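You operate a simulated robot arm through the tools that you are given. There is no shell and no other tool.

You run a simulated robot arm. Do the job below in one go: nothing can be reset, and whatever is moved stays where it is left.

Task
Lock the cake in the LINE 1 lidded box; set the day dial to THU and its slider to PM.
Fine: the cake on the square steel tray; lid on, blue catch turned over it; the cakes in the holder stay.

It is judged by the outcome, as a careful person would: the job done as asked, and still so three seconds after it is handed in. It fails if anything else is knocked over, pushed out of place, dropped, spilled or broken. Lids that push on must go on centred and level and be pressed home; caps that screw on are set level and turned clockwise until they are tight.

Robot
A 7-joint arm with a two-finger parallel gripper, fixed in place. Base frame: the origin is at the foot of the arm, x ahead of it, y to its left, z up; the work surface is at about z = 830. Units: mm, degrees, N and s.
With the tool pointing down near the work surface it reaches from about 100 to 640 mm from the base axis. Its first joint turns from -66.0 to 66.0 degrees. Payload 1.57 kg.
Tool frame: the origin (TCP) lies between the finger pads and is the grasp point; the fingertips stand 30 mm ahead of it; z points along the fingers, y is the line along which they close. Largest opening 80 mm; finger width 17, thickness 12; the body of the gripper, 40 by 82 mm, starts 80 mm behind the TCP.
Orientation is that of the tool frame in the base frame, as a unit quaternion [x, y, z, w]. With the fingers straight down and closing along the base's y, the tool's x points along the base's -x, its y along +y and its z along -z.

Tools
- The arm moves only by the tool step_arm. Its argument "commands" is one flat list of numbers, 7 for each row, row after row: the shift along the base's x, y, z in mm, then the turn, a rotation vector about the base's x, y, z in degrees, then the closure, from 0 (fully open) to 1 (shut). In form: [dx, dy, dz, rx, ry, rz, grip, dx, dy, dz, rx, ry, rz, grip, ...]. A call has 1 to 20 rows; each row is the pose to reach, as a shift and turn from the pose commanded when the call began. A row lasts 0.2 s, in which the tool goes at most 50 mm and 8.6 degrees; a call with a longer step from one row to the next is refused whole, and so is a gripper value outside its range. Where a pose cannot be reached the arm comes as near as it can. A force on the tool above 90 N (or 10 N above the force at the start of the call, whichever is more), or a blocked arm, ends the call early, and 0.2 s more pass. The fingers move at their own pace (about 72 mm/s each) and stop on an object; they squeeze with about 37 N. The grip force told is the motor's: it shows also when the fingers shut on nothing. Time passes only in rows, and 0.2 s behind the last, so rows that repeat a pose let the fingers close. It gives the time, the measured TCP pose, the force on the tool (base axes), the opening and the grip force at its end, in the units of the frame above (readings bear some noise), with the torque about the TCP (base axes, N m) and any sound that the robot's microphone picked up.
- Cameras (640 x 400 px; columns grow to the right, rows downward): "scene" is fixed at [47.4, 424.9, 1422.8]; the picture's right is [-0.85, -0.52, 0.00], its down [-0.31, 0.51, -0.80] and it looks along [0.42, -0.68, -0.60] (base axes); focal length 370 px, centre (320, 200). "wrist" rides on the gripper at [72, -6, -122] in the tool frame; the picture's right is [0.09, 1.00, 0.00], its down [-0.84, 0.08, -0.54] and it looks along [-0.54, 0.05, 0.84] (tool axes); focal length 238 px, centre (320, 200). There is no depth. A picture from a camera that has moved, and an enlarged one, comes with that camera's place and axes in the base frame and with its lens.
- snapshot(camera): a new picture of that camera. It takes no simulated time.
- enlarge(camera, box): a new picture of the part [left, top, right, bottom] of that camera's present view, enlarged. It takes no simulated time.
- sign_off(): hands the job in; it is judged then, once.

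Nothing tells you positions but the pictures and the camera data. Unless the task says otherwise, let go and move clear before handing in.

The tools are called after "Request:" by a JSON object that holds its "fn" and its "kwargs". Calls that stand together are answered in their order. step_arm: Moves the arm, as the interface text tells. Its arguments: {"type":"object","properties":{"commands":{"type":"array","items":{"type":"number"}}},"required":["commands"]} The other tools are called the same way: snapshot (camera) takes a picture; enlarge (camera, box) takes an enlarged picture of a part of a camera's view; sign_off () hands the job in.

At the start:

```text
time: 0.0
position: [458.4, -7.7, 1168.5]
orientation: [-0.001, 1.0, -0.001, 0.001]
ft_force: [0.5, 0.7, -0.4]
torque: [-0.01, 0.01, -0.01]
gripper_width: 79.9
grip_force: 0.1
```

scene: 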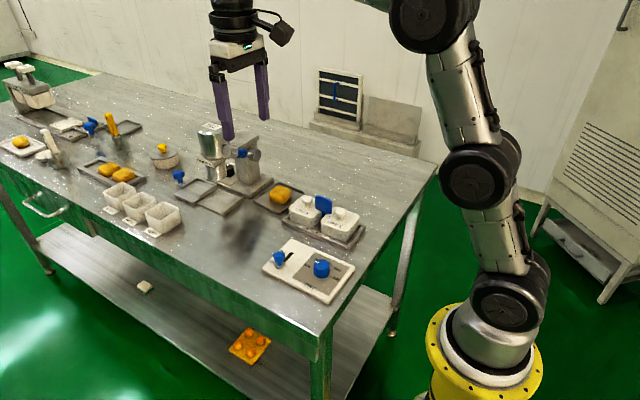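
wrist: 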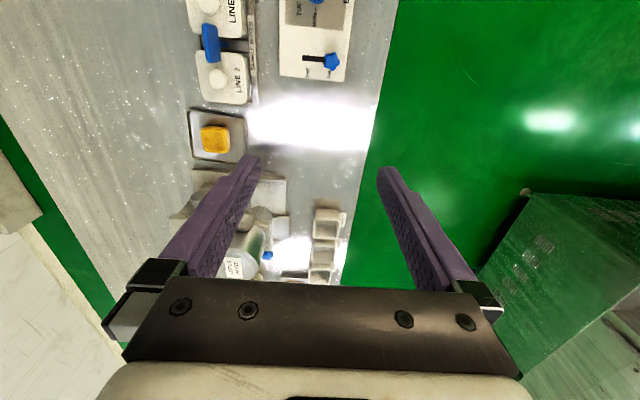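

I see a table with a control panel (dial and slider), two lidded boxes with a blue catch, a tray holding a cake, and other items. I'll look closer before moving.

Request:
{"fn": "enlarge", "kwargs": {"camera": "scene", "box": [240, 160, 400, 310]}}

Request:
{"fn": "enlarge", "kwargs": {"camera": "scene", "box": [0, 60, 240, 240]}}

Request:
{"fn": "enlarge", "kwargs": {"camera": "wrist", "box": [160, 0, 400, 150]}}

Request:
{"fn": "enlarge", "kwargs": {"camera": "scene", "box": [140, 100, 300, 220]}}

```text
2.67 times, centred on (320, 235) of scene
camera zoom: at [47.4, 424.9, 1422.8], right [-0.85, -0.52, 0.0], down [-0.31, 0.51, -0.8], along [0.42, -0.68, -0.6], focal length 987 px, centre (320, 107)
```

zoom: 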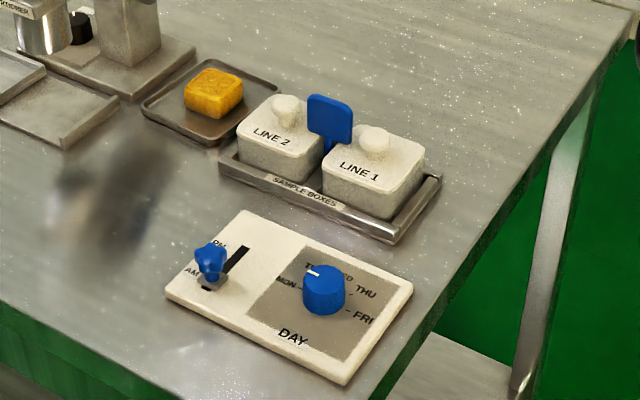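

```text
2.22 times, centred on (120, 150) of scene
camera zoom: at [47.4, 424.9, 1422.8], right [-0.85, -0.52, 0.0], down [-0.31, 0.51, -0.8], along [0.42, -0.68, -0.6], focal length 823 px, centre (764, 311)
```

zoom: 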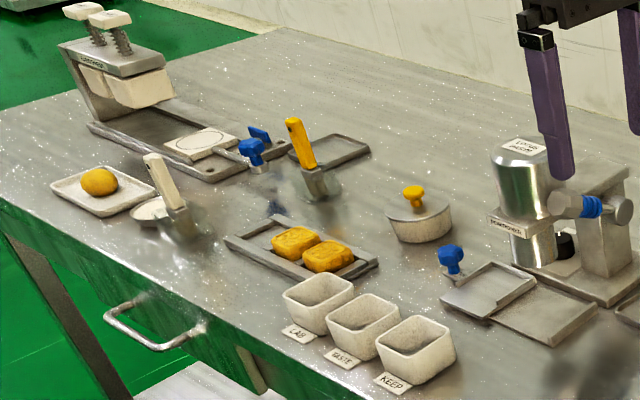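

```text
2.67 times, centred on (280, 75) of wrist
camera zoom: at [386.6, -13.7, 1290.1], right [-0.09, 1.0, 0.0], down [0.84, 0.08, 0.54], along [0.54, 0.05, -0.84], focal length 636 px, centre (427, 533)
```

zoom: 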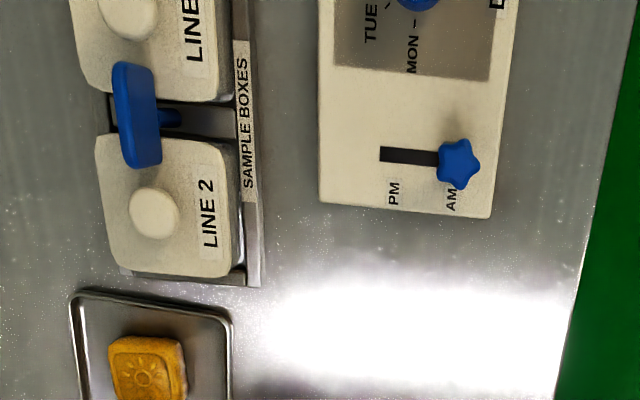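

```text
3.33 times, centred on (220, 160) of scene
camera zoom: at [47.4, 424.9, 1422.8], right [-0.85, -0.52, 0.0], down [-0.31, 0.51, -0.8], along [0.42, -0.68, -0.6], focal length 1234 px, centre (653, 333)
```

zoom: 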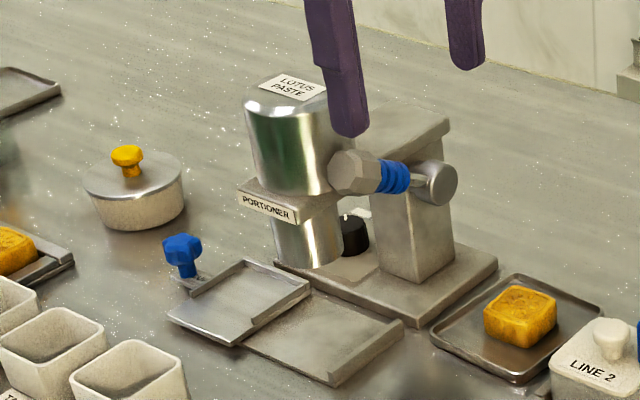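

Cake sits at about (550,-190), the boxes around (356..446,-163), and the panel with dial at about (319,-18) and slider at about (406,8). I'll move the wrist camera over the area for a closer look.

Request:
{"fn": "step_arm", "kwargs": {"commands": [-20, -30, -20, 0, 0, 0, 0, -40, -60, -45, 0, 0, 0, 0, -68, -90, -70, 0, 0, 0, 0, -68, -90, -70, 0, 0, 0, 0]}}

Request:
{"fn": "snapshot", "kwargs": {"camera": "wrist"}}

Request:
{"fn": "snapshot", "kwargs": {"camera": "scene"}}

```text
time: 1.0
position: [390.5, -97.2, 1099.8]
orientation: [0.0, 1.0, 0.0, 0.0]
ft_force: [0.3, 0.7, 0.1]
torque: [-0.03, -0.02, 0.03]
gripper_width: 80.2
grip_force: 0.1
```

```text
taken
camera wrist: at [318.6, -103.6, 1220.3], right [-0.09, 1.0, 0.0], down [0.84, 0.08, 0.54], along [0.54, 0.05, -0.84], focal length 238 px, centre (320, 200)
```

wrist: 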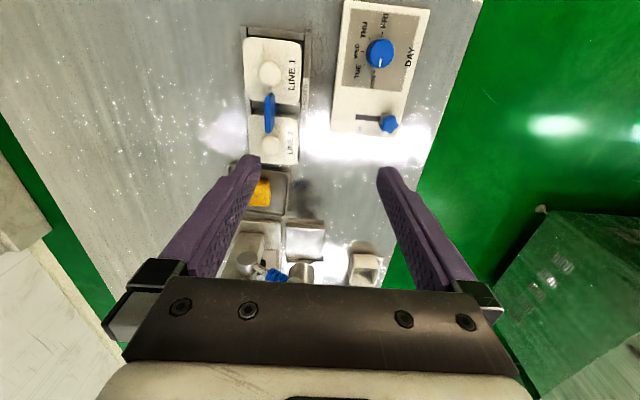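

```text
taken
```

scene: 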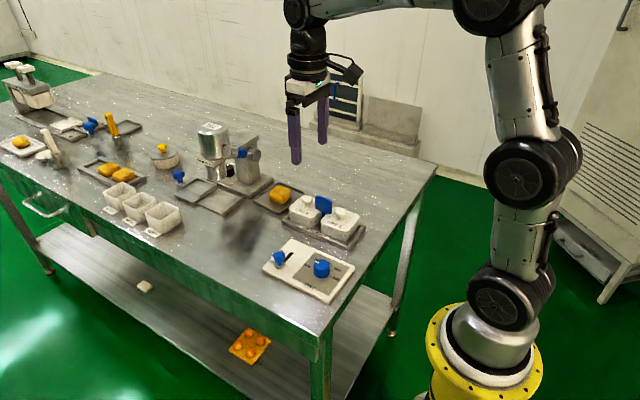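

Request:
{"fn": "enlarge", "kwargs": {"camera": "wrist", "box": [220, 0, 320, 170]}}

Request:
{"fn": "enlarge", "kwargs": {"camera": "wrist", "box": [310, 0, 450, 140]}}

Request:
{"fn": "enlarge", "kwargs": {"camera": "scene", "box": [280, 180, 370, 250]}}

```text
2.35 times, centred on (270, 85) of wrist
camera zoom: at [318.6, -103.6, 1220.3], right [-0.09, 1.0, 0.0], down [0.84, 0.08, 0.54], along [0.54, 0.05, -0.84], focal length 561 px, centre (438, 471)
```

zoom: 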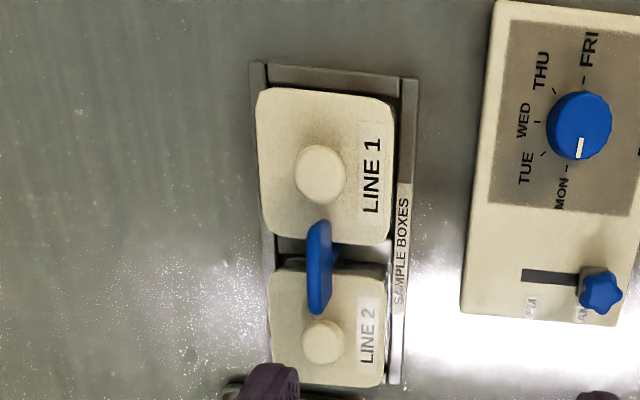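

```text
2.86 times, centred on (380, 70) of wrist
camera zoom: at [318.6, -103.6, 1220.3], right [-0.09, 1.0, 0.0], down [0.84, 0.08, 0.54], along [0.54, 0.05, -0.84], focal length 681 px, centre (149, 571)
```

zoom: 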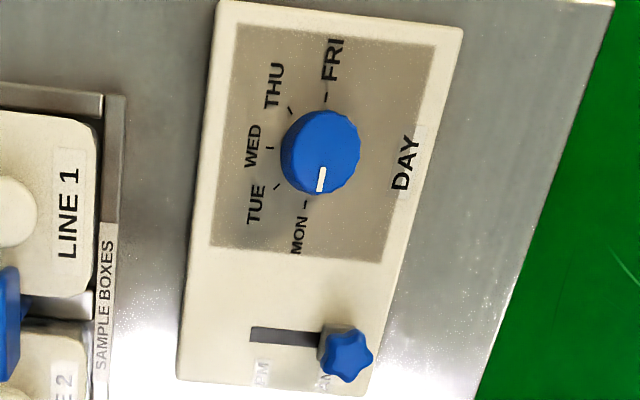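

```text
5.71 times, centred on (325, 215) of scene
camera zoom: at [47.4, 424.9, 1422.8], right [-0.85, -0.52, 0.0], down [-0.31, 0.51, -0.8], along [0.42, -0.68, -0.6], focal length 2116 px, centre (291, 114)
```

zoom: 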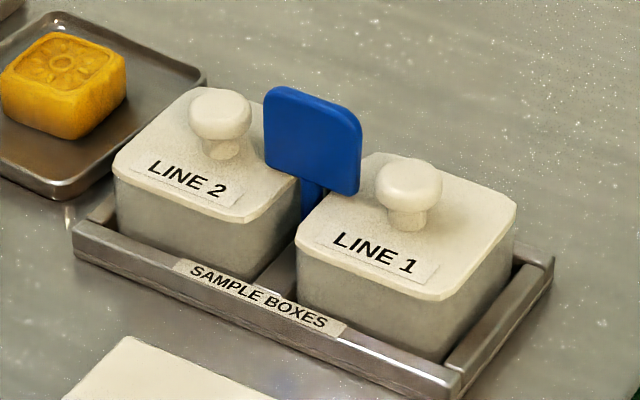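

The boxes and panel are clear; I need to understand the catch (an upright blue plate between the boxes), so I'll tilt the wrist to view it from a lower angle.

Request:
{"fn": "step_arm", "kwargs": {"commands": [-12, -12, -25, 0, -7, 0, 0, -24, -24, -50, 0, -14, 0, 0, -36, -36, -75, 0, -21, 0, 0, -48, -48, -100, 0, -28, 0, 0, -60, -60, -120, 0, -35, 0, 0, -60, -60, -120, 0, -35, 0, 0]}}

Request:
{"fn": "snapshot", "kwargs": {"camera": "wrist"}}

Request:
{"fn": "enlarge", "kwargs": {"camera": "wrist", "box": [240, 60, 400, 180]}}

```text
time: 2.4
position: [330.1, -156.2, 976.8]
orientation: [0.001, 0.954, -0.001, 0.301]
ft_force: [0.1, 0.5, -0.5]
torque: [0.0, 0.03, 0.0]
gripper_width: 80.2
grip_force: 0.1
```

```text
taken
camera wrist: at [202.0, -162.9, 1035.8], right [-0.07, 1.0, -0.05], down [0.37, 0.08, 0.92], along [0.93, 0.05, -0.38], focal length 238 px, centre (320, 200)
```

wrist: 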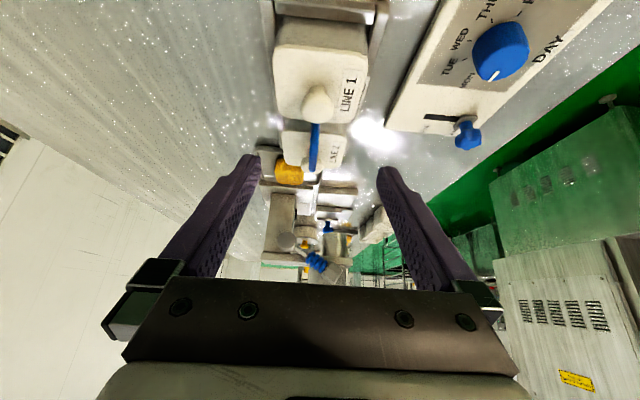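

```text
3.33 times, centred on (320, 120) of wrist
camera zoom: at [202.0, -162.9, 1035.8], right [-0.07, 1.0, -0.05], down [0.37, 0.08, 0.92], along [0.93, 0.05, -0.38], focal length 794 px, centre (320, 467)
```

zoom: 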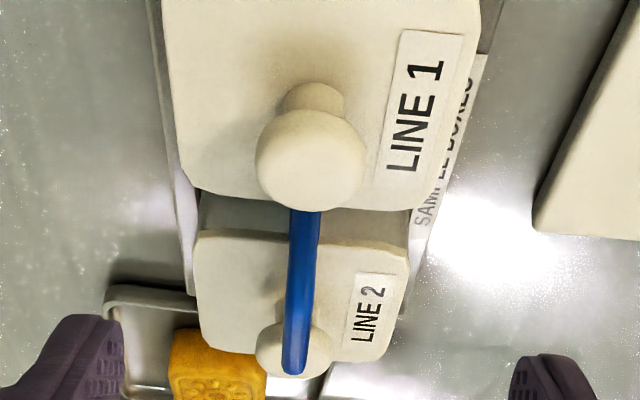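

The plate stands upright over the gap between the lids. I'll turn the wrist to look from the +y side at the catch's foot.

Request:
{"fn": "step_arm", "kwargs": {"commands": [6, 9, 10, 0, 0, -8.2, 0, 12, 18, 20, 0, 0, -16.4, 0, 18, 27, 20, 0, 0, -24.6, 0, 24, 36, 20, 0, 0, -32.8, 0, 30, 45, 20, 0, 0, -41, 0, 36, 54, 20, 0, 0, -49.2, 0, 42, 63, 20, 0, 0, -57.4, 0, 48, 72, 20, 0, 0, -65.6, 0, 54, 81, 10, 0, 0, -73.8, 0, 60, 90, 0, 0, 0, -82, 0, 65, 96, -10, 0, 0, -90, 0, 65, 96, -10, 0, 0, -90, 0]}}

Request:
{"fn": "snapshot", "kwargs": {"camera": "wrist"}}

Request:
{"fn": "enlarge", "kwargs": {"camera": "wrist", "box": [240, 40, 400, 160]}}

```text
time: 5.0
position: [393.8, -60.2, 968.1]
orientation: [0.676, 0.672, -0.214, 0.212]
ft_force: [0.0, 0.9, 0.0]
torque: [0.0, 0.0, -0.03]
gripper_width: 79.8
grip_force: 0.0
out of reach, approached as far as the arm can: row 3, 4
```

```text
taken
camera wrist: at [388.5, 68.7, 1026.6], right [1.0, 0.07, -0.05], down [0.08, -0.37, 0.92], along [0.05, -0.92, -0.38], focal length 238 px, centre (320, 200)
```

wrist: 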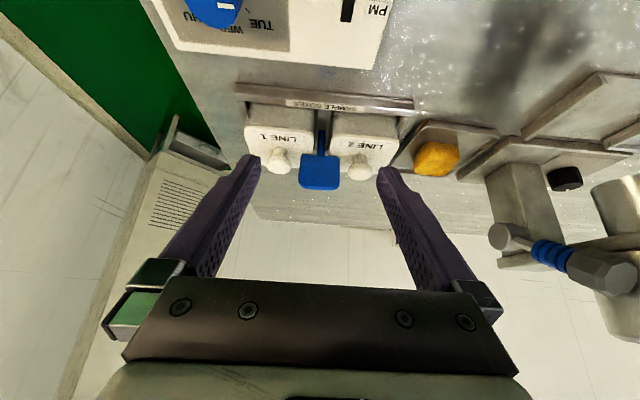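

```text
3.33 times, centred on (320, 100) of wrist
camera zoom: at [388.5, 68.7, 1026.6], right [1.0, 0.07, -0.05], down [0.08, -0.37, 0.92], along [0.05, -0.92, -0.38], focal length 794 px, centre (320, 533)
```

zoom: 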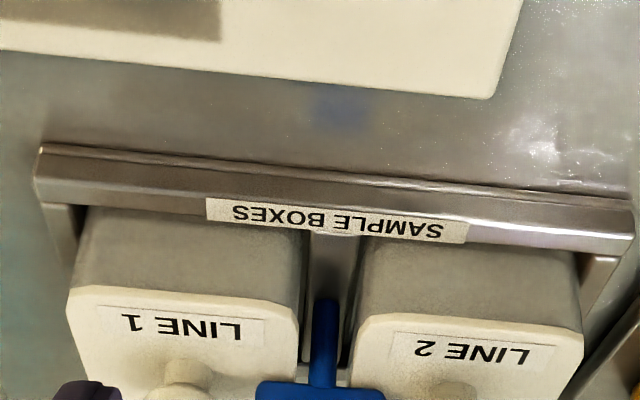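

Request:
{"fn": "enlarge", "kwargs": {"camera": "wrist", "box": [270, 90, 370, 200]}}

Request:
{"fn": "enlarge", "kwargs": {"camera": "wrist", "box": [380, 100, 480, 190]}}

Request:
{"fn": "enlarge", "kwargs": {"camera": "wrist", "box": [140, 0, 400, 70]}}

```text
3.64 times, centred on (320, 145) of wrist
camera zoom: at [388.5, 68.7, 1026.6], right [1.0, 0.07, -0.05], down [0.08, -0.37, 0.92], along [0.05, -0.92, -0.38], focal length 867 px, centre (320, 400)
```

zoom: 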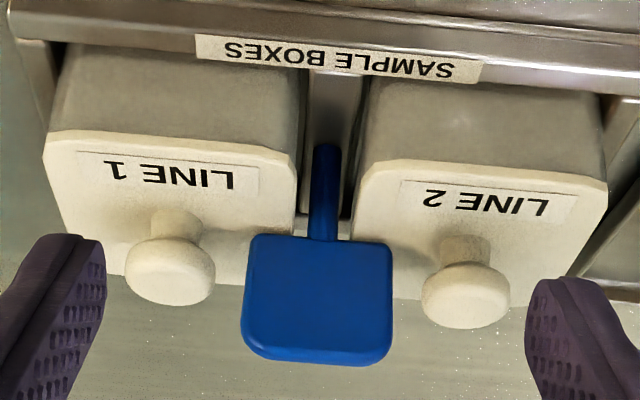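

```text
4.44 times, centred on (430, 145) of wrist
camera zoom: at [388.5, 68.7, 1026.6], right [1.0, 0.07, -0.05], down [0.08, -0.37, 0.92], along [0.05, -0.92, -0.38], focal length 1059 px, centre (-169, 444)
```

zoom: 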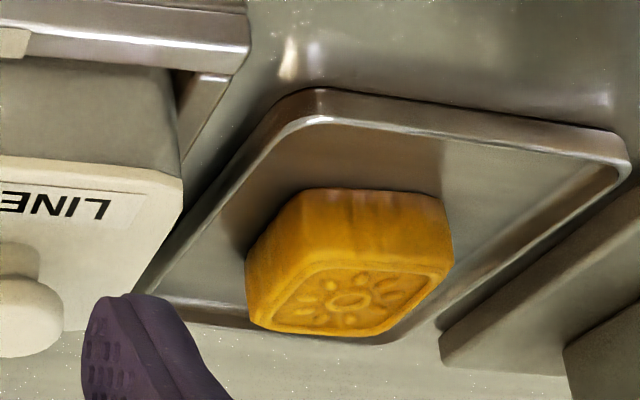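

```text
2.46 times, centred on (270, 35) of wrist
camera zoom: at [388.5, 68.7, 1026.6], right [1.0, 0.07, -0.05], down [0.08, -0.37, 0.92], along [0.05, -0.92, -0.38], focal length 587 px, centre (443, 606)
```

zoom: 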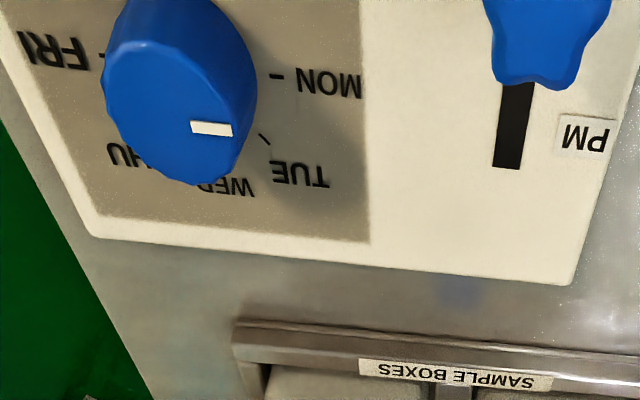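

The catch appears to be a paddle on a vertical post at about (398,-159), the plate spanning x≈376–420, z≈879–920, just over the lids (lid tops z≈870). I'll straighten the wrist and look down on the panel and boxes for accurate positions.

Request:
{"fn": "step_arm", "kwargs": {"commands": [0, 4, 5, 0, 0, 8.2, 0, 0, 8, 10, 0, 0, 16.4, 0, 0, 12, 15, 0, 0, 24.6, 0, 0, 16, 20, 0, 0, 32.8, 0, 0, 20, 20, 0, 0, 41, 0, 0, 24, 20, 0, 0, 49.2, 0, 0, 28, 20, 0, 0, 57.4, 0, 0, 32, 20, 0, 0, 65.6, 0, 0, 36, 20, 0, 0, 73.8, 0, 0, 40, 20, 0, 0, 82, 0, 0, 45, 20, 0, 0, 90, 0, 0, 45, 20, 0, 0, 90, 0]}}

Request:
{"fn": "step_arm", "kwargs": {"commands": [-6, 0, 0, 0, 7, 0, 0, -12, 0, 0, 0, 14, 0, 0, -18, 0, 0, 0, 21, 0, 0, -24, 0, 0, 0, 28, 0, 0, -30, 0, 0, 0, 35, 0, 0, -30, 0, 0, 0, 35, 0, 0]}}

Request:
{"fn": "snapshot", "kwargs": {"camera": "wrist"}}

```text
time: 7.6
position: [394.6, -17.9, 987.4]
orientation: [0.02, 0.954, -0.005, 0.3]
ft_force: [0.0, 0.5, -0.3]
torque: [0.0, 0.01, -0.01]
gripper_width: 79.8
grip_force: 0.0
```

```text
time: 9.0
position: [366.0, -15.9, 987.5]
orientation: [0.0, 1.0, -0.001, 0.0]
ft_force: [0.0, 0.3, -0.2]
torque: [-0.02, -0.01, 0.01]
gripper_width: 79.9
grip_force: 0.1
```

```text
taken
camera wrist: at [294.2, -22.8, 1110.6], right [-0.09, 1.0, 0.0], down [0.84, 0.08, 0.54], along [0.54, 0.05, -0.84], focal length 238 px, centre (320, 200)
```

wrist: 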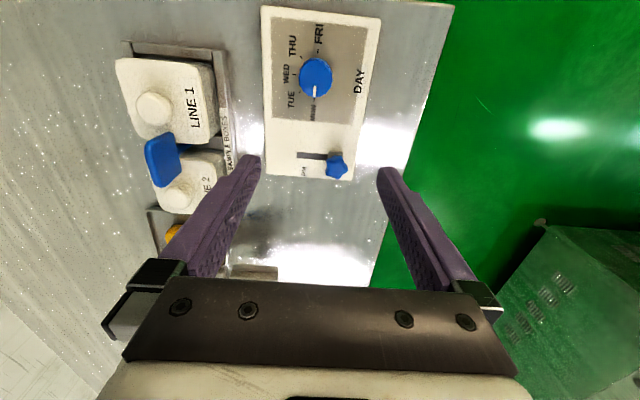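

Request:
{"fn": "enlarge", "kwargs": {"camera": "wrist", "box": [260, 0, 390, 110]}}

Request:
{"fn": "enlarge", "kwargs": {"camera": "wrist", "box": [270, 110, 370, 190]}}

Request:
{"fn": "enlarge", "kwargs": {"camera": "scene", "box": [255, 230, 365, 310]}}

```text
3.64 times, centred on (325, 55) of wrist
camera zoom: at [294.2, -22.8, 1110.6], right [-0.09, 1.0, 0.0], down [0.84, 0.08, 0.54], along [0.54, 0.05, -0.84], focal length 867 px, centre (302, 727)
```

zoom: 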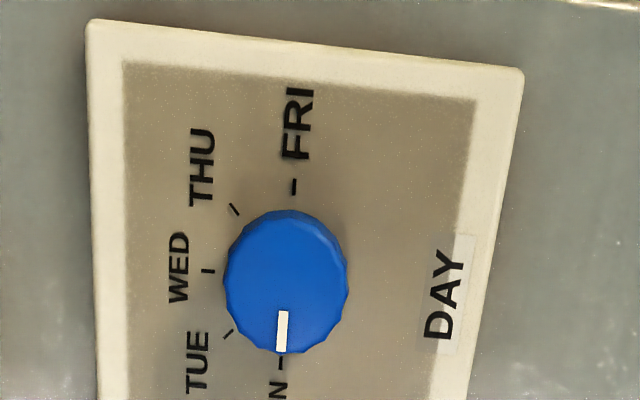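

```text
5.00 times, centred on (320, 150) of wrist
camera zoom: at [294.2, -22.8, 1110.6], right [-0.09, 1.0, 0.0], down [0.84, 0.08, 0.54], along [0.54, 0.05, -0.84], focal length 1192 px, centre (320, 450)
```

zoom: 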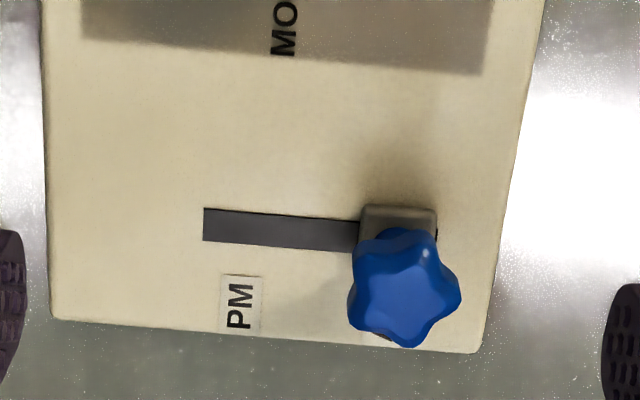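

```text
5.00 times, centred on (310, 270) of scene
camera zoom: at [47.4, 424.9, 1422.8], right [-0.85, -0.52, 0.0], down [-0.31, 0.51, -0.8], along [0.42, -0.68, -0.6], focal length 1851 px, centre (370, -150)
```

zoom: 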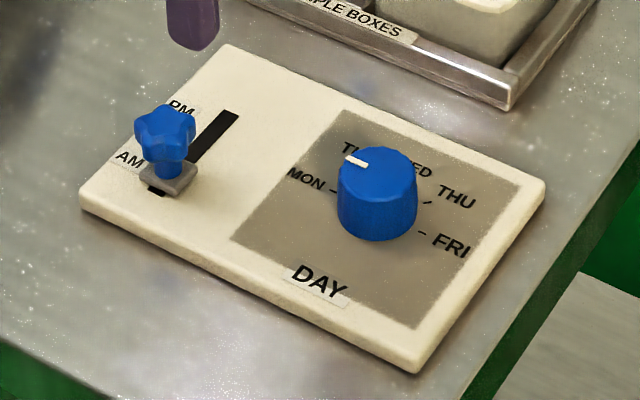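

Dial axis is at about (321,-24.7), ticks at 45° spacing with the pointer at MON (+x direction), so THU is 135° clockwise seen from above. I'll pre-rotate the gripper +67.5°, descend over the dial, and check.

Request:
{"fn": "step_arm", "kwargs": {"commands": [-6, -1, 0, 0, 0, 8.4, 0, -12, -2, 0, 0, 0, 16.8, 0, -18, -3, 0, 0, 0, 25.2, 0.1, -24, -4, 0, 0, 0, 33.6, 0.2, -30, -5, 0, 0, 0, 42, 0.3, -36, -6, 0, 0, 0, 50.4, 0.35, -42, -7, 0, 0, 0, 58.8, 0.35, -45, -8.5, 0, 0, 0, 67.2, 0.35, -45, -8.5, 0, 0, 0, 67.5, 0.35]}}

Request:
{"fn": "snapshot", "kwargs": {"camera": "wrist"}}

```text
time: 11.0
position: [320.6, -25.1, 989.1]
orientation: [-0.556, 0.831, 0.0, 0.0]
ft_force: [-0.4, -0.1, 0.7]
torque: [-0.02, -0.03, 0.03]
gripper_width: 52.0
grip_force: 0.1
```

```text
taken
camera wrist: at [299.0, -94.3, 1111.1], right [-0.96, 0.29, 0.0], down [0.25, 0.8, 0.54], along [0.16, 0.52, -0.84], focal length 238 px, centre (320, 200)
```

wrist: 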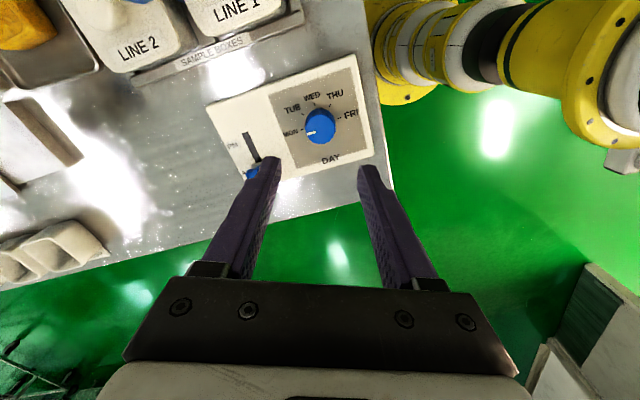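

Request:
{"fn": "enlarge", "kwargs": {"camera": "wrist", "box": [270, 70, 370, 170]}}

```text
4.00 times, centred on (320, 120) of wrist
camera zoom: at [299.0, -94.3, 1111.1], right [-0.96, 0.29, 0.0], down [0.25, 0.8, 0.54], along [0.16, 0.52, -0.84], focal length 953 px, centre (320, 520)
```

zoom: 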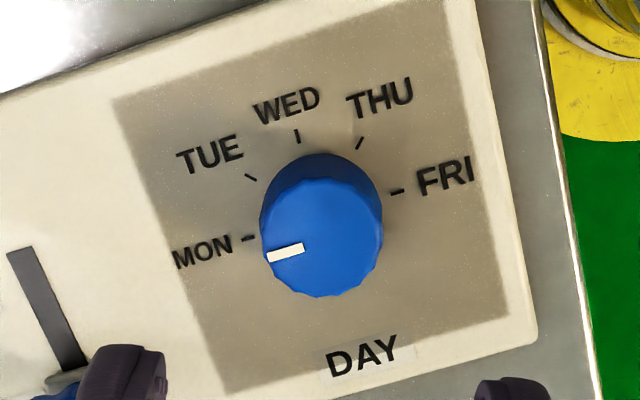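

Dial top is confirmed at (320.7,-24.7,865). Descending to grip it, then closing.

Request:
{"fn": "step_arm", "kwargs": {"commands": [0.2, 0.4, -40, 0, 0, 0, 0.35, 0.2, 0.4, -80, 0, 0, 0, 0.35, 0.2, 0.4, -100, 0, 0, 0, 0.35, 0.2, 0.4, -108, 0, 0, 0, 0.35, 0.2, 0.4, -108, 0, 0, 0, 0.35, 0.2, 0.4, -108, 0, 0, 0, 0.7, 0.2, 0.4, -108, 0, 0, 0, 0.9, 0.2, 0.4, -108, 0, 0, 0, 0.9]}}

Request:
{"fn": "enlarge", "kwargs": {"camera": "scene", "box": [240, 170, 400, 310]}}

```text
time: 12.8
position: [322.6, -23.4, 880.1]
orientation: [-0.555, 0.832, 0.001, 0.0]
ft_force: [-5.1, 2.6, -3.5]
torque: [0.22, 0.06, -0.01]
gripper_width: 32.0
grip_force: 40.4
```

```text
2.86 times, centred on (320, 240) of scene
camera zoom: at [47.3, 425.0, 1422.8], right [-0.85, -0.52, 0.0], down [-0.31, 0.51, -0.8], along [0.42, -0.68, -0.6], focal length 1058 px, centre (320, 86)
```

zoom: 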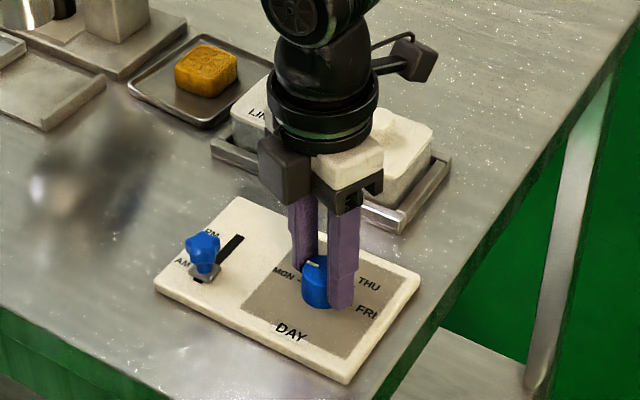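

The dial is gripped (32 mm). Now turning -135°.

Request:
{"fn": "step_arm", "kwargs": {"commands": [0.5, 0, 0, 0, 0, -8.44, 0.9, 1, 0, 0, 0, 0, -16.88, 0.9, 1, 0, 0, 0, 0, -25.3, 0.9, 1, 0, 0, 0, 0, -33.75, 0.9, 1, 0, 0, 0, 0, -42.2, 0.9, 1, 0, 0, 0, 0, -50.6, 0.9, 1, 0, 0, 0, 0, -59.1, 0.9, 1, 0, 0, 0, 0, -67.5, 0.9]}}

Request:
{"fn": "enlarge", "kwargs": {"camera": "scene", "box": [255, 230, 365, 310]}}

```text
time: 14.6
position: [320.8, -24.0, 879.9]
orientation: [0.002, 1.0, -0.002, -0.001]
ft_force: [-4.1, -2.9, -17.6]
torque: [-0.08, -0.22, 0.0]
gripper_width: 31.9
grip_force: 40.3
```

```text
5.00 times, centred on (310, 270) of scene
camera zoom: at [47.5, 424.8, 1422.8], right [-0.85, -0.52, 0.0], down [-0.31, 0.51, -0.8], along [0.42, -0.68, -0.6], focal length 1851 px, centre (370, -150)
```

zoom: 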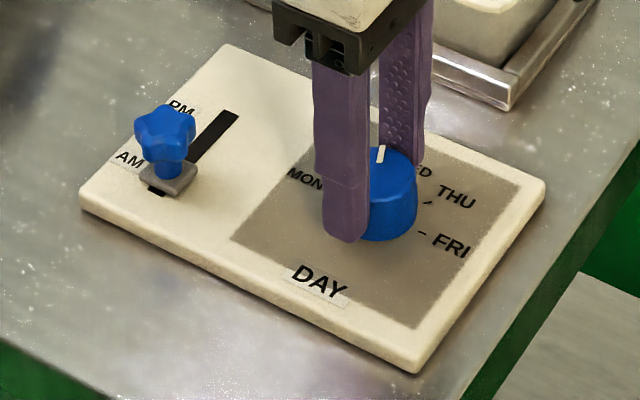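

Halfway, the dial follows. Continuing the remaining 67.5°.

Request:
{"fn": "step_arm", "kwargs": {"commands": [0, 0, 0, 0, 0, -8.44, 0.9, 0, 0, 0, 0, 0, -16.88, 0.9, 0, 0, 0, 0, 0, -25.3, 0.9, 0, 0, 0, 0, 0, -33.75, 0.9, 0, 0, 0, 0, 0, -42.2, 0.9, 0, 0, 0, 0, 0, -50.6, 0.9, 0, 0, 0, 0, 0, -59.1, 0.9, 0, 0, 0, 0, 0, -67.5, 0.9, 0, 0, 0, 0, 0, -67.5, 0.9]}}

Request:
{"fn": "enlarge", "kwargs": {"camera": "scene", "box": [255, 230, 365, 310]}}

```text
time: 16.6
position: [320.7, -25.9, 880.3]
orientation: [0.556, 0.831, -0.002, 0.0]
ft_force: [-15.8, -29.0, -2.7]
torque: [-0.71, 0.43, 0.08]
gripper_width: 31.6
grip_force: 40.5
```

```text
5.00 times, centred on (310, 270) of scene
camera zoom: at [47.1, 424.2, 1423.1], right [-0.85, -0.52, 0.0], down [-0.31, 0.51, -0.8], along [0.42, -0.68, -0.6], focal length 1851 px, centre (370, -150)
```

zoom: 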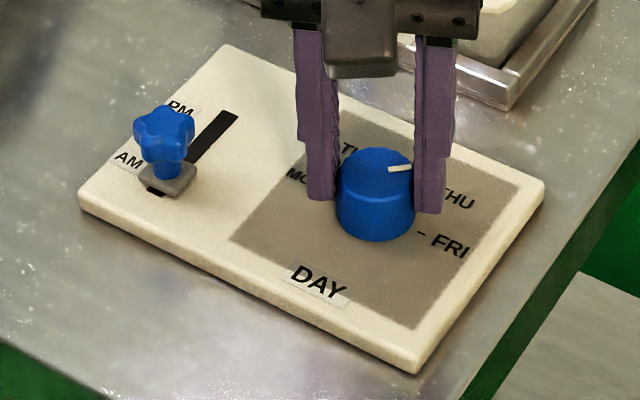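

The mark now points toward THU. I'll relieve the side load slightly, release, rise and inspect.

Request:
{"fn": "step_arm", "kwargs": {"commands": [-0.4, -0.8, 0, 0, 0, 0, 0.9, -0.8, -1.5, 0, 0, 0, 0, 0.9]}}

```text
time: 17.2
position: [320.3, -25.1, 881.3]
orientation: [0.556, 0.831, 0.0, 0.001]
ft_force: [-12.0, -11.0, -1.9]
torque: [-1.06, 0.28, 0.05]
gripper_width: 31.6
grip_force: 40.1
```

Request:
{"fn": "step_arm", "kwargs": {"commands": [-0.3, -0.8, 0, 0, 0, 0, 0.9, -0.3, -0.8, 0, 0, 0, 0, 0.4, -0.3, -0.8, 0, 0, 0, 0, 0.35, -0.3, -0.8, 0, 0, 0, 0, 0.35, 0, 0, 40, 0, 0, 0, 0.35, 0, 0, 80, 0, 0, 0, 0.35, 0, 0, 110, 0, 0, 0, 0.3, 0, 0, 110, 0, 0, 0, 0.3]}}

Request:
{"fn": "snapshot", "kwargs": {"camera": "wrist"}}

Request:
{"fn": "enlarge", "kwargs": {"camera": "scene", "box": [255, 230, 365, 310]}}

```text
time: 19.0
position: [321.6, -25.5, 990.5]
orientation: [0.556, 0.831, -0.001, 0.001]
ft_force: [-0.1, 0.6, -0.9]
torque: [0.0, -0.01, 0.0]
gripper_width: 56.1
grip_force: 0.0
```

```text
taken
camera wrist: at [287.7, 38.9, 1113.0], right [0.89, 0.47, 0.0], down [0.39, -0.74, 0.54], along [0.25, -0.48, -0.84], focal length 238 px, centre (320, 200)
```

wrist: 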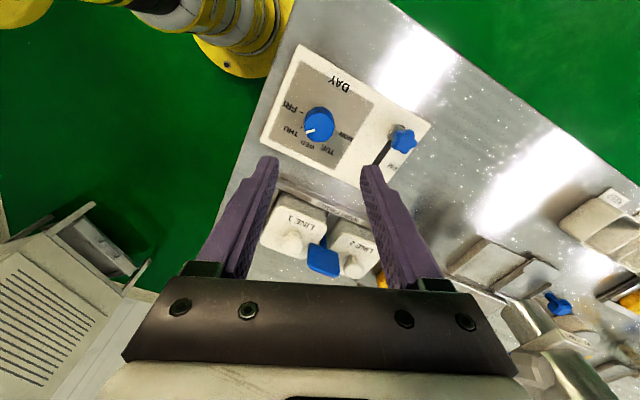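

```text
5.00 times, centred on (310, 270) of scene
camera zoom: at [47.4, 424.9, 1422.8], right [-0.85, -0.52, 0.0], down [-0.31, 0.51, -0.8], along [0.42, -0.68, -0.6], focal length 1851 px, centre (370, -150)
```

zoom: 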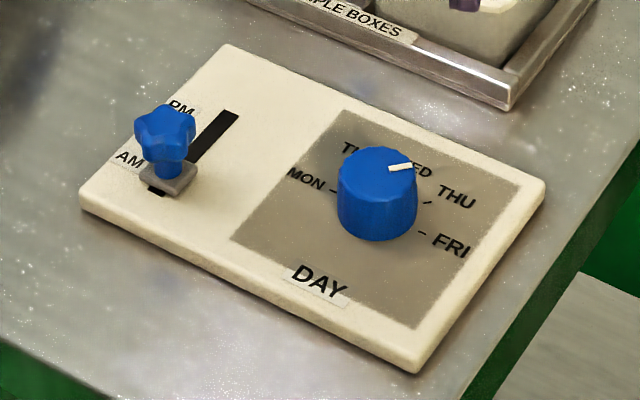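

Request:
{"fn": "enlarge", "kwargs": {"camera": "wrist", "box": [270, 70, 370, 170]}}

Request:
{"fn": "enlarge", "kwargs": {"camera": "wrist", "box": [360, 90, 440, 190]}}

```text
4.00 times, centred on (320, 120) of wrist
camera zoom: at [287.7, 38.9, 1113.0], right [0.89, 0.47, 0.0], down [0.39, -0.74, 0.54], along [0.25, -0.48, -0.84], focal length 953 px, centre (320, 520)
```

zoom: 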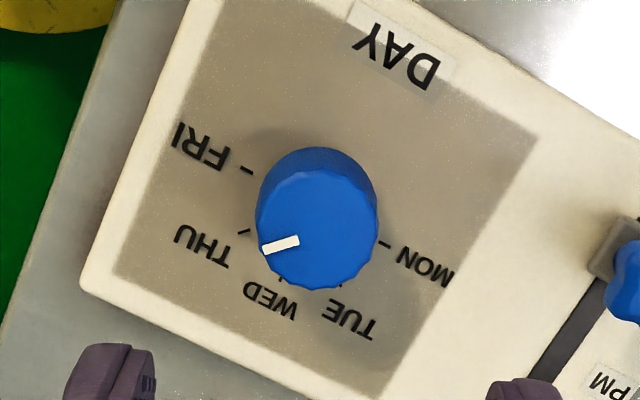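

```text
4.00 times, centred on (400, 140) of wrist
camera zoom: at [287.7, 38.9, 1113.0], right [0.89, 0.47, 0.0], down [0.39, -0.74, 0.54], along [0.25, -0.48, -0.84], focal length 953 px, centre (0, 440)
```

zoom: 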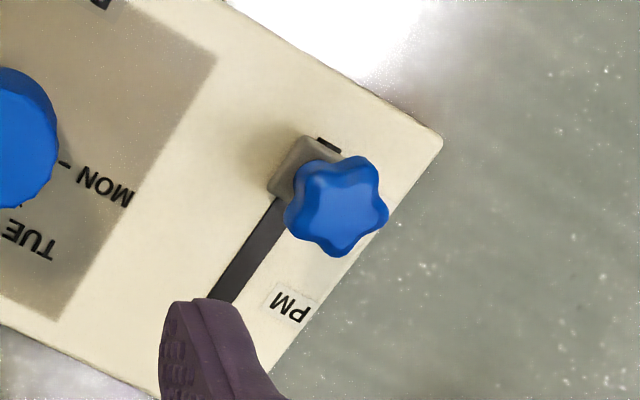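

Dial points exactly at THU. Next the slider: knob at about (404.5, 5.5, top 873), slot running in -y to PM. I'll straighten the gripper above it.

Request:
{"fn": "step_arm", "kwargs": {"commands": [10, 4, 0, 0, 0, 8.44, 0.3, 20, 8, 0, 0, 0, 16.88, 0.3, 30, 12, 0, 0, 0, 25.3, 0.3, 40, 16, 0, 0, 0, 33.75, 0.3, 50, 20, 0, 0, 0, 42.2, 0.3, 60, 24, 0, 0, 0, 50.6, 0.3, 70, 28, 0, 0, 0, 59.1, 0.3, 83, 31, -20, 0, 0, 67.5, 0.3, 83, 31, -40, 0, 0, 67.5, 0.3, 83, 31, -40, 0, 0, 67.5, 0.3]}}

Request:
{"fn": "snapshot", "kwargs": {"camera": "wrist"}}

Request:
{"fn": "enlarge", "kwargs": {"camera": "wrist", "box": [270, 80, 370, 180]}}

```text
time: 21.2
position: [403.6, 3.7, 949.8]
orientation: [0.0, 1.0, 0.0, 0.001]
ft_force: [0.1, -0.5, -0.9]
torque: [0.0, 0.01, -0.03]
gripper_width: 55.9
grip_force: 0.1
```

```text
taken
camera wrist: at [331.9, -2.8, 1072.1], right [-0.09, 1.0, 0.0], down [0.84, 0.08, 0.54], along [0.54, 0.05, -0.84], focal length 238 px, centre (320, 200)
```

wrist: 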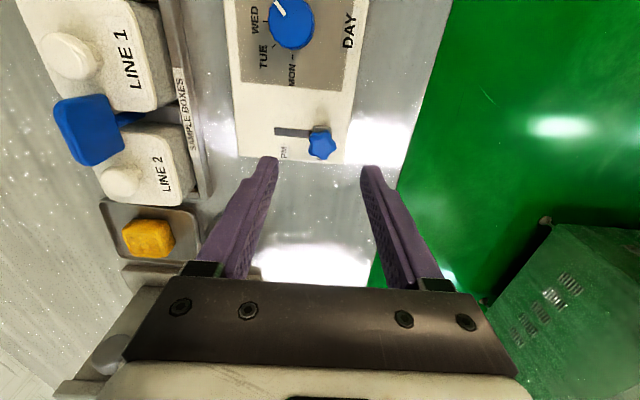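

```text
4.00 times, centred on (320, 130) of wrist
camera zoom: at [331.9, -2.8, 1072.1], right [-0.09, 1.0, 0.0], down [0.84, 0.08, 0.54], along [0.54, 0.05, -0.84], focal length 953 px, centre (320, 480)
```

zoom: 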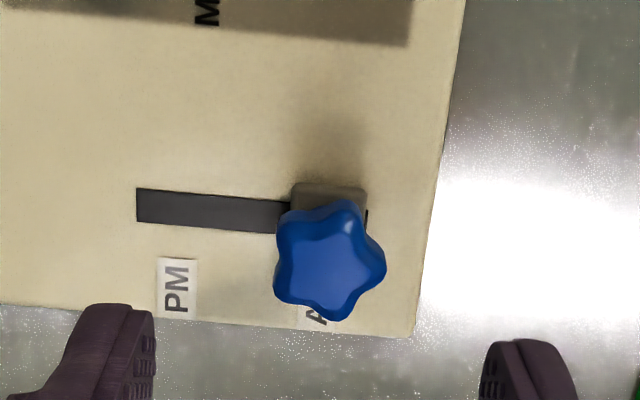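

Knob confirmed at (404.4, 5.7). Descending and closing on it.

Request:
{"fn": "step_arm", "kwargs": {"commands": [0.8, 1.8, -30, 0, 0, 0, 0.3, 0.8, 1.8, -55, 0, 0, 0, 0.3, 0.8, 1.8, -62, 0, 0, 0, 0.3, 0.8, 1.8, -62, 0, 0, 0, 0.5, 0.8, 1.8, -62, 0, 0, 0, 0.7, 0.8, 1.8, -62, 0, 0, 0, 0.8, 0.8, 1.8, -62, 0, 0, 0, 0.8]}}

Request:
{"fn": "enlarge", "kwargs": {"camera": "scene", "box": [240, 200, 370, 310]}}

```text
time: 22.8
position: [405.2, 5.8, 887.8]
orientation: [-0.001, 1.0, -0.001, 0.0]
ft_force: [1.9, -12.2, -3.9]
torque: [-0.24, -0.17, -0.01]
gripper_width: 22.9
grip_force: 35.5
```

```text
3.64 times, centred on (305, 255) of scene
camera zoom: at [47.5, 424.6, 1422.9], right [-0.85, -0.52, 0.0], down [-0.31, 0.51, -0.8], along [0.42, -0.68, -0.6], focal length 1346 px, centre (374, 0)
```

zoom: 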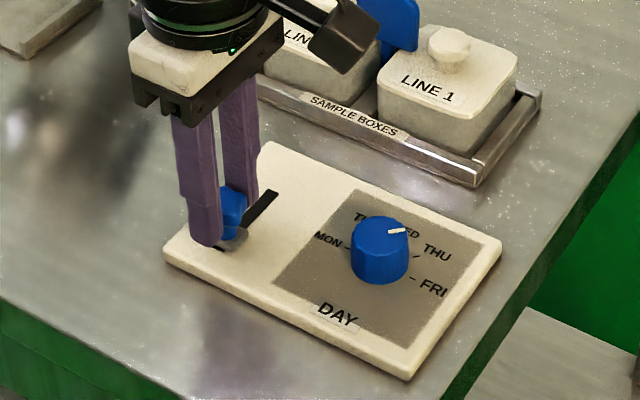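

Gripped at 23 mm. Sliding toward PM (-y).

Request:
{"fn": "step_arm", "kwargs": {"commands": [0, -6, 0, 0, 0, 0, 0.8, 0, -12, 0, 0, 0, 0, 0.8, 0, -18, 0, 0, 0, 0, 0.8, 0, -24, 0, 0, 0, 0, 0.8, 0, -30, 0, 0, 0, 0, 0.8, 0, -33, 0, 0, 0, 0, 0.8]}}

Request:
{"fn": "enlarge", "kwargs": {"camera": "scene", "box": [240, 200, 370, 310]}}

```text
time: 24.2
position: [404.6, -26.4, 889.3]
orientation: [0.001, 1.0, 0.0, 0.001]
ft_force: [-0.3, 0.2, -4.2]
torque: [0.0, -0.7, 0.01]
gripper_width: 23.1
grip_force: 35.9
```

```text
3.64 times, centred on (305, 255) of scene
camera zoom: at [47.5, 424.9, 1422.8], right [-0.85, -0.52, 0.0], down [-0.31, 0.51, -0.8], along [0.42, -0.68, -0.6], focal length 1346 px, centre (374, 0)
```

zoom: 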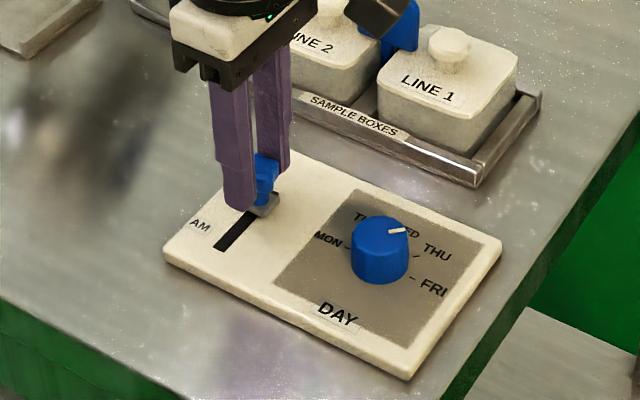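

Moves freely; continuing gently to the end stop.

Request:
{"fn": "step_arm", "kwargs": {"commands": [0, -1, 0, 0, 0, 0, 0.8, 0, -2, 0, 0, 0, 0, 0.8, 0, -3, 0, 0, 0, 0, 0.8]}}

```text
time: 25.0
position: [404.3, -29.8, 888.2]
orientation: [0.0, 1.0, 0.0, 0.0]
ft_force: [6.6, -1.3, -10.4]
torque: [0.0, 0.56, 0.0]
gripper_width: 23.0
grip_force: 34.7
```

Request:
{"fn": "step_arm", "kwargs": {"commands": [0, -1, 0, 0, 0, 0, 0.8, 0, -2, 0, 0, 0, 0, 0.8, 0, -3, 0, 0, 0, 0, 0.8]}}

```text
time: 25.8
position: [404.7, -32.0, 888.5]
orientation: [0.001, 1.0, 0.0, -0.001]
ft_force: [-0.7, 4.0, -7.9]
torque: [0.06, -0.81, 0.06]
gripper_width: 22.9
grip_force: 35.5
```

Request:
{"fn": "step_arm", "kwargs": {"commands": [0, -1, 0, 0, 0, 0, 0.8, 0, -2, 0, 0, 0, 0, 0.8, 0, -2, 0, 0, 0, 0, 0.8]}}

```text
time: 26.6
position: [405.6, -31.8, 888.1]
orientation: [0.001, 1.0, 0.001, 0.001]
ft_force: [3.4, 23.6, -2.5]
torque: [0.46, 0.67, -0.07]
gripper_width: 22.9
grip_force: 35.6
```

The slider has hit its end stop at y≈-32. Relaxing, releasing, and rising.

Request:
{"fn": "step_arm", "kwargs": {"commands": [0, 2, 0, 0, 0, 0, 0.8, 0, 2, 0, 0, 0, 0, 0.45, 0, 2, 0, 0, 0, 0, 0.35, 0, 2, 0, 0, 0, 0, 0.35, 0, 2, 40, 0, 0, 0, 0.35, 0, 2, 85, 0, 0, 0, 0.3, 0, -15, 130, 0, 0, 0, 0.3, 0, -15, 130, 0, 0, 0, 0.3]}}

Request:
{"fn": "snapshot", "kwargs": {"camera": "wrist"}}

Request:
{"fn": "enlarge", "kwargs": {"camera": "scene", "box": [240, 200, 370, 310]}}

```text
time: 28.4
position: [406.0, -48.8, 1021.4]
orientation: [0.0, 1.0, 0.0, 0.002]
ft_force: [0.1, -0.1, 0.6]
torque: [-0.01, 0.03, 0.02]
gripper_width: 55.8
grip_force: 0.0
```

```text
taken
camera wrist: at [334.7, -54.3, 1142.0], right [-0.09, 1.0, 0.0], down [0.84, 0.08, 0.54], along [0.54, 0.05, -0.84], focal length 238 px, centre (320, 200)
```

wrist: 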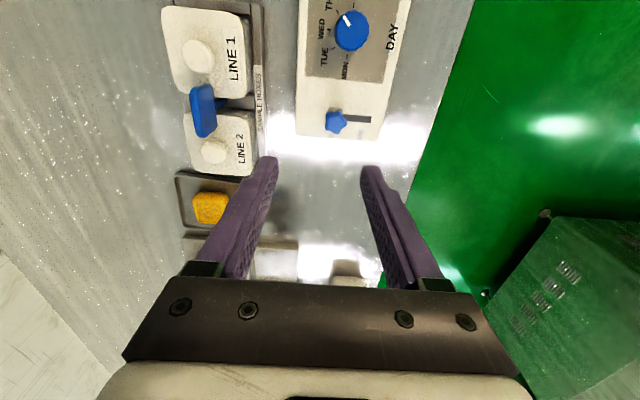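

```text
3.64 times, centred on (305, 255) of scene
camera zoom: at [47.4, 424.9, 1422.8], right [-0.85, -0.52, 0.0], down [-0.31, 0.51, -0.8], along [0.42, -0.68, -0.6], focal length 1346 px, centre (374, 0)
```

zoom: 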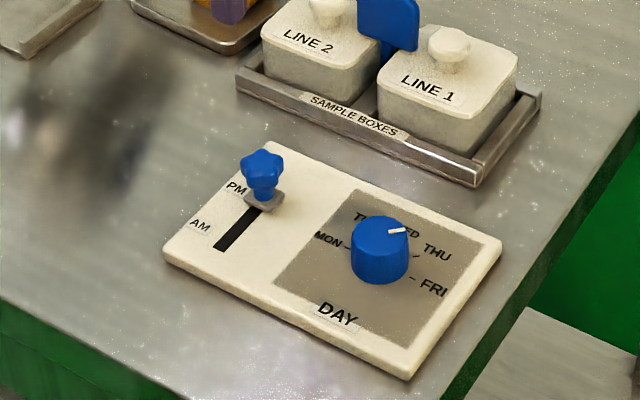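

Slider sits at PM. Now moving above the boxes for precise measurements of the catch and lid knob.

Request:
{"fn": "step_arm", "kwargs": {"commands": [-10, -40, 0, 0, 0, 0, 0.2, -20, -80, 0, 0, 0, 0, 0.1, -25, -110, 0, 0, 0, 0, 0, -25, -110, 0, 0, 0, 0, 0]}}

Request:
{"fn": "snapshot", "kwargs": {"camera": "wrist"}}

Request:
{"fn": "enlarge", "kwargs": {"camera": "wrist", "box": [260, 20, 380, 180]}}

```text
time: 29.4
position: [381.1, -158.6, 1018.4]
orientation: [-0.001, 1.0, 0.0, 0.001]
ft_force: [0.6, 0.2, 0.5]
torque: [0.01, 0.01, 0.01]
gripper_width: 80.0
grip_force: 0.0
```

```text
taken
camera wrist: at [309.4, -165.0, 1140.2], right [-0.09, 1.0, 0.0], down [0.84, 0.08, 0.54], along [0.54, 0.05, -0.84], focal length 238 px, centre (320, 200)
```

wrist: 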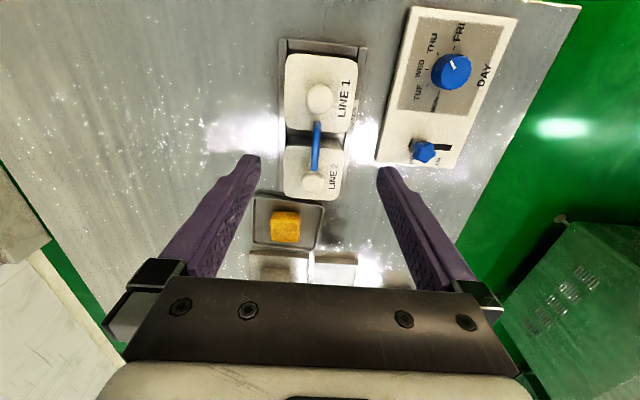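

```text
2.50 times, centred on (320, 100) of wrist
camera zoom: at [309.4, -165.0, 1140.2], right [-0.09, 1.0, 0.0], down [0.84, 0.08, 0.54], along [0.54, 0.05, -0.84], focal length 596 px, centre (320, 450)
```

zoom: 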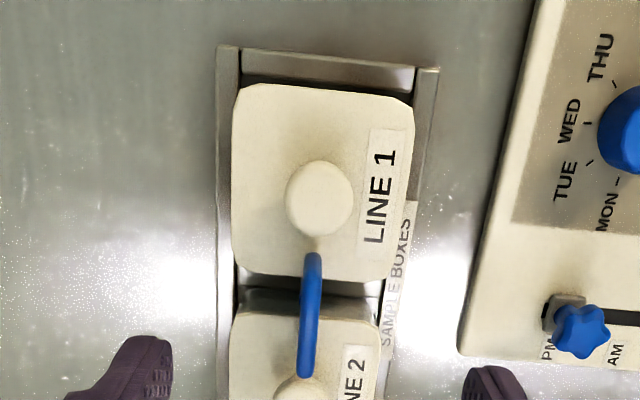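

Catch plate: centre about (398.4,-161.7), z 879–918, thin in y; its ends overlap both lids, so it must be turned aside about its vertical post before lifting the lid. I'll descend over it and grip it.

Request:
{"fn": "step_arm", "kwargs": {"commands": [9, -2, -30, 0, 0, 0, 0.4, 17.4, -3.1, -60, 0, 0, 0, 0.5, 17.4, -3.1, -90, 0, 0, 0, 0.5, 17.4, -3.1, -108, 0, 0, 0, 0.5, 17.4, -3.1, -108, 0, 0, 0, 0.5]}}

Request:
{"fn": "enlarge", "kwargs": {"camera": "scene", "box": [270, 170, 370, 250]}}

Request:
{"fn": "snapshot", "kwargs": {"camera": "wrist"}}

```text
time: 30.6
position: [399.6, -162.2, 910.5]
orientation: [0.0, 1.0, 0.0, 0.001]
ft_force: [0.1, -1.5, 0.7]
torque: [-0.02, 0.01, -0.02]
gripper_width: 40.0
grip_force: 0.0
```

```text
5.00 times, centred on (320, 210) of scene
camera zoom: at [47.4, 424.9, 1422.8], right [-0.85, -0.52, 0.0], down [-0.31, 0.51, -0.8], along [0.42, -0.68, -0.6], focal length 1851 px, centre (320, 150)
```

zoom: 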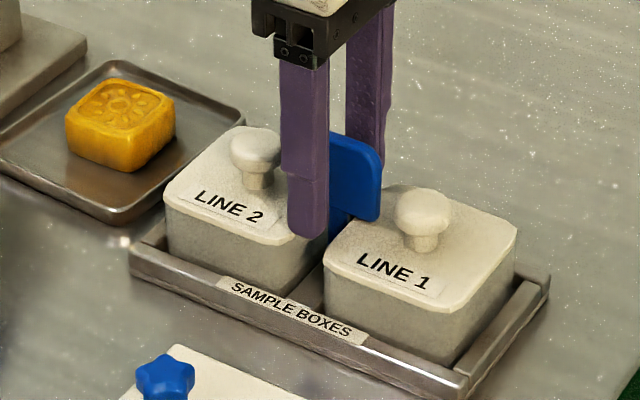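

```text
taken
camera wrist: at [327.0, -168.9, 1033.3], right [-0.09, 1.0, 0.0], down [0.84, 0.08, 0.54], along [0.54, 0.05, -0.84], focal length 238 px, centre (320, 200)
```

wrist: 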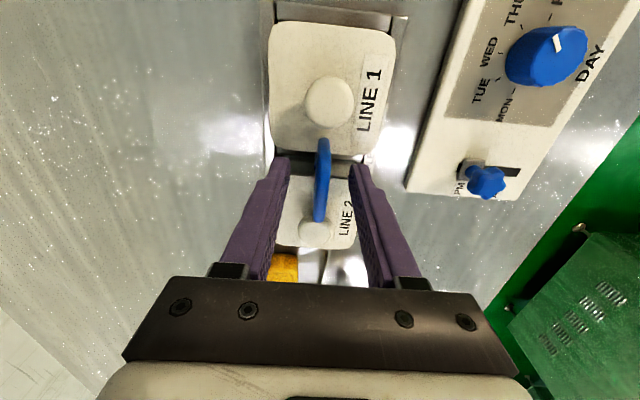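

The plate is centred between the fingers. Closing gently on it.

Request:
{"fn": "step_arm", "kwargs": {"commands": [-1, 0.5, 0, 0, 0, 0, 0.7, -1, 0.5, 0, 0, 0, 0, 0.85, -1, 0.5, 0, 0, 0, 0, 0.95, -1, 0.5, 0, 0, 0, 0, 1, -1, 0.5, 0, 0, 0, 0, 1]}}

Request:
{"fn": "snapshot", "kwargs": {"camera": "wrist"}}

```text
time: 31.8
position: [398.6, -162.5, 911.8]
orientation: [0.0, 1.0, 0.0, 0.001]
ft_force: [-0.9, 0.6, -0.9]
torque: [0.04, -0.38, 0.02]
gripper_width: 7.6
grip_force: 26.8
```

```text
taken
camera wrist: at [325.6, -168.3, 1033.2], right [-0.09, 1.0, 0.0], down [0.84, 0.08, 0.54], along [0.54, 0.05, -0.84], focal length 238 px, centre (320, 200)
```

wrist: 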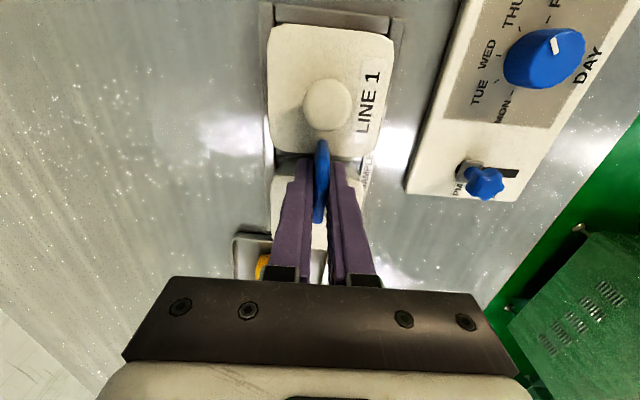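

Gripped (7.6 mm thick). Testing a small rotation.

Request:
{"fn": "step_arm", "kwargs": {"commands": [0, 0, 0, 0, 0, -5, 1, 0, 0, 0, 0, 0, -10, 1, 0, 0, 0, 0, 0, -10, 1]}}

Request:
{"fn": "snapshot", "kwargs": {"camera": "wrist"}}

Request:
{"fn": "enlarge", "kwargs": {"camera": "scene", "box": [270, 170, 370, 250]}}

```text
time: 32.6
position: [395.6, -162.0, 911.3]
orientation: [0.088, 0.996, 0.0, 0.002]
ft_force: [2.1, 6.3, 5.0]
torque: [0.18, 0.22, 0.62]
gripper_width: 10.5
grip_force: 27.9
```

```text
taken
camera wrist: at [324.8, -155.6, 1033.2], right [0.08, 1.0, 0.0], down [0.84, -0.07, 0.54], along [0.54, -0.05, -0.84], focal length 238 px, centre (320, 200)
```

wrist: 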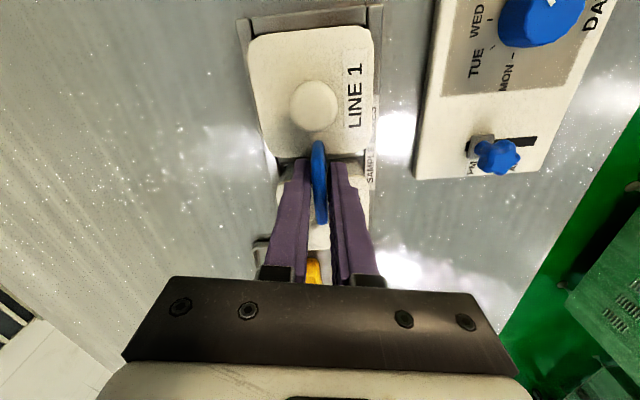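

```text
5.00 times, centred on (320, 210) of scene
camera zoom: at [47.4, 425.1, 1422.8], right [-0.85, -0.52, 0.0], down [-0.31, 0.51, -0.8], along [0.42, -0.68, -0.6], focal length 1851 px, centre (320, 150)
```

zoom: 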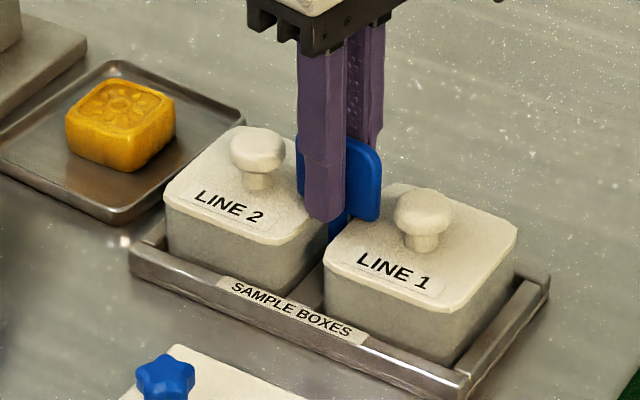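

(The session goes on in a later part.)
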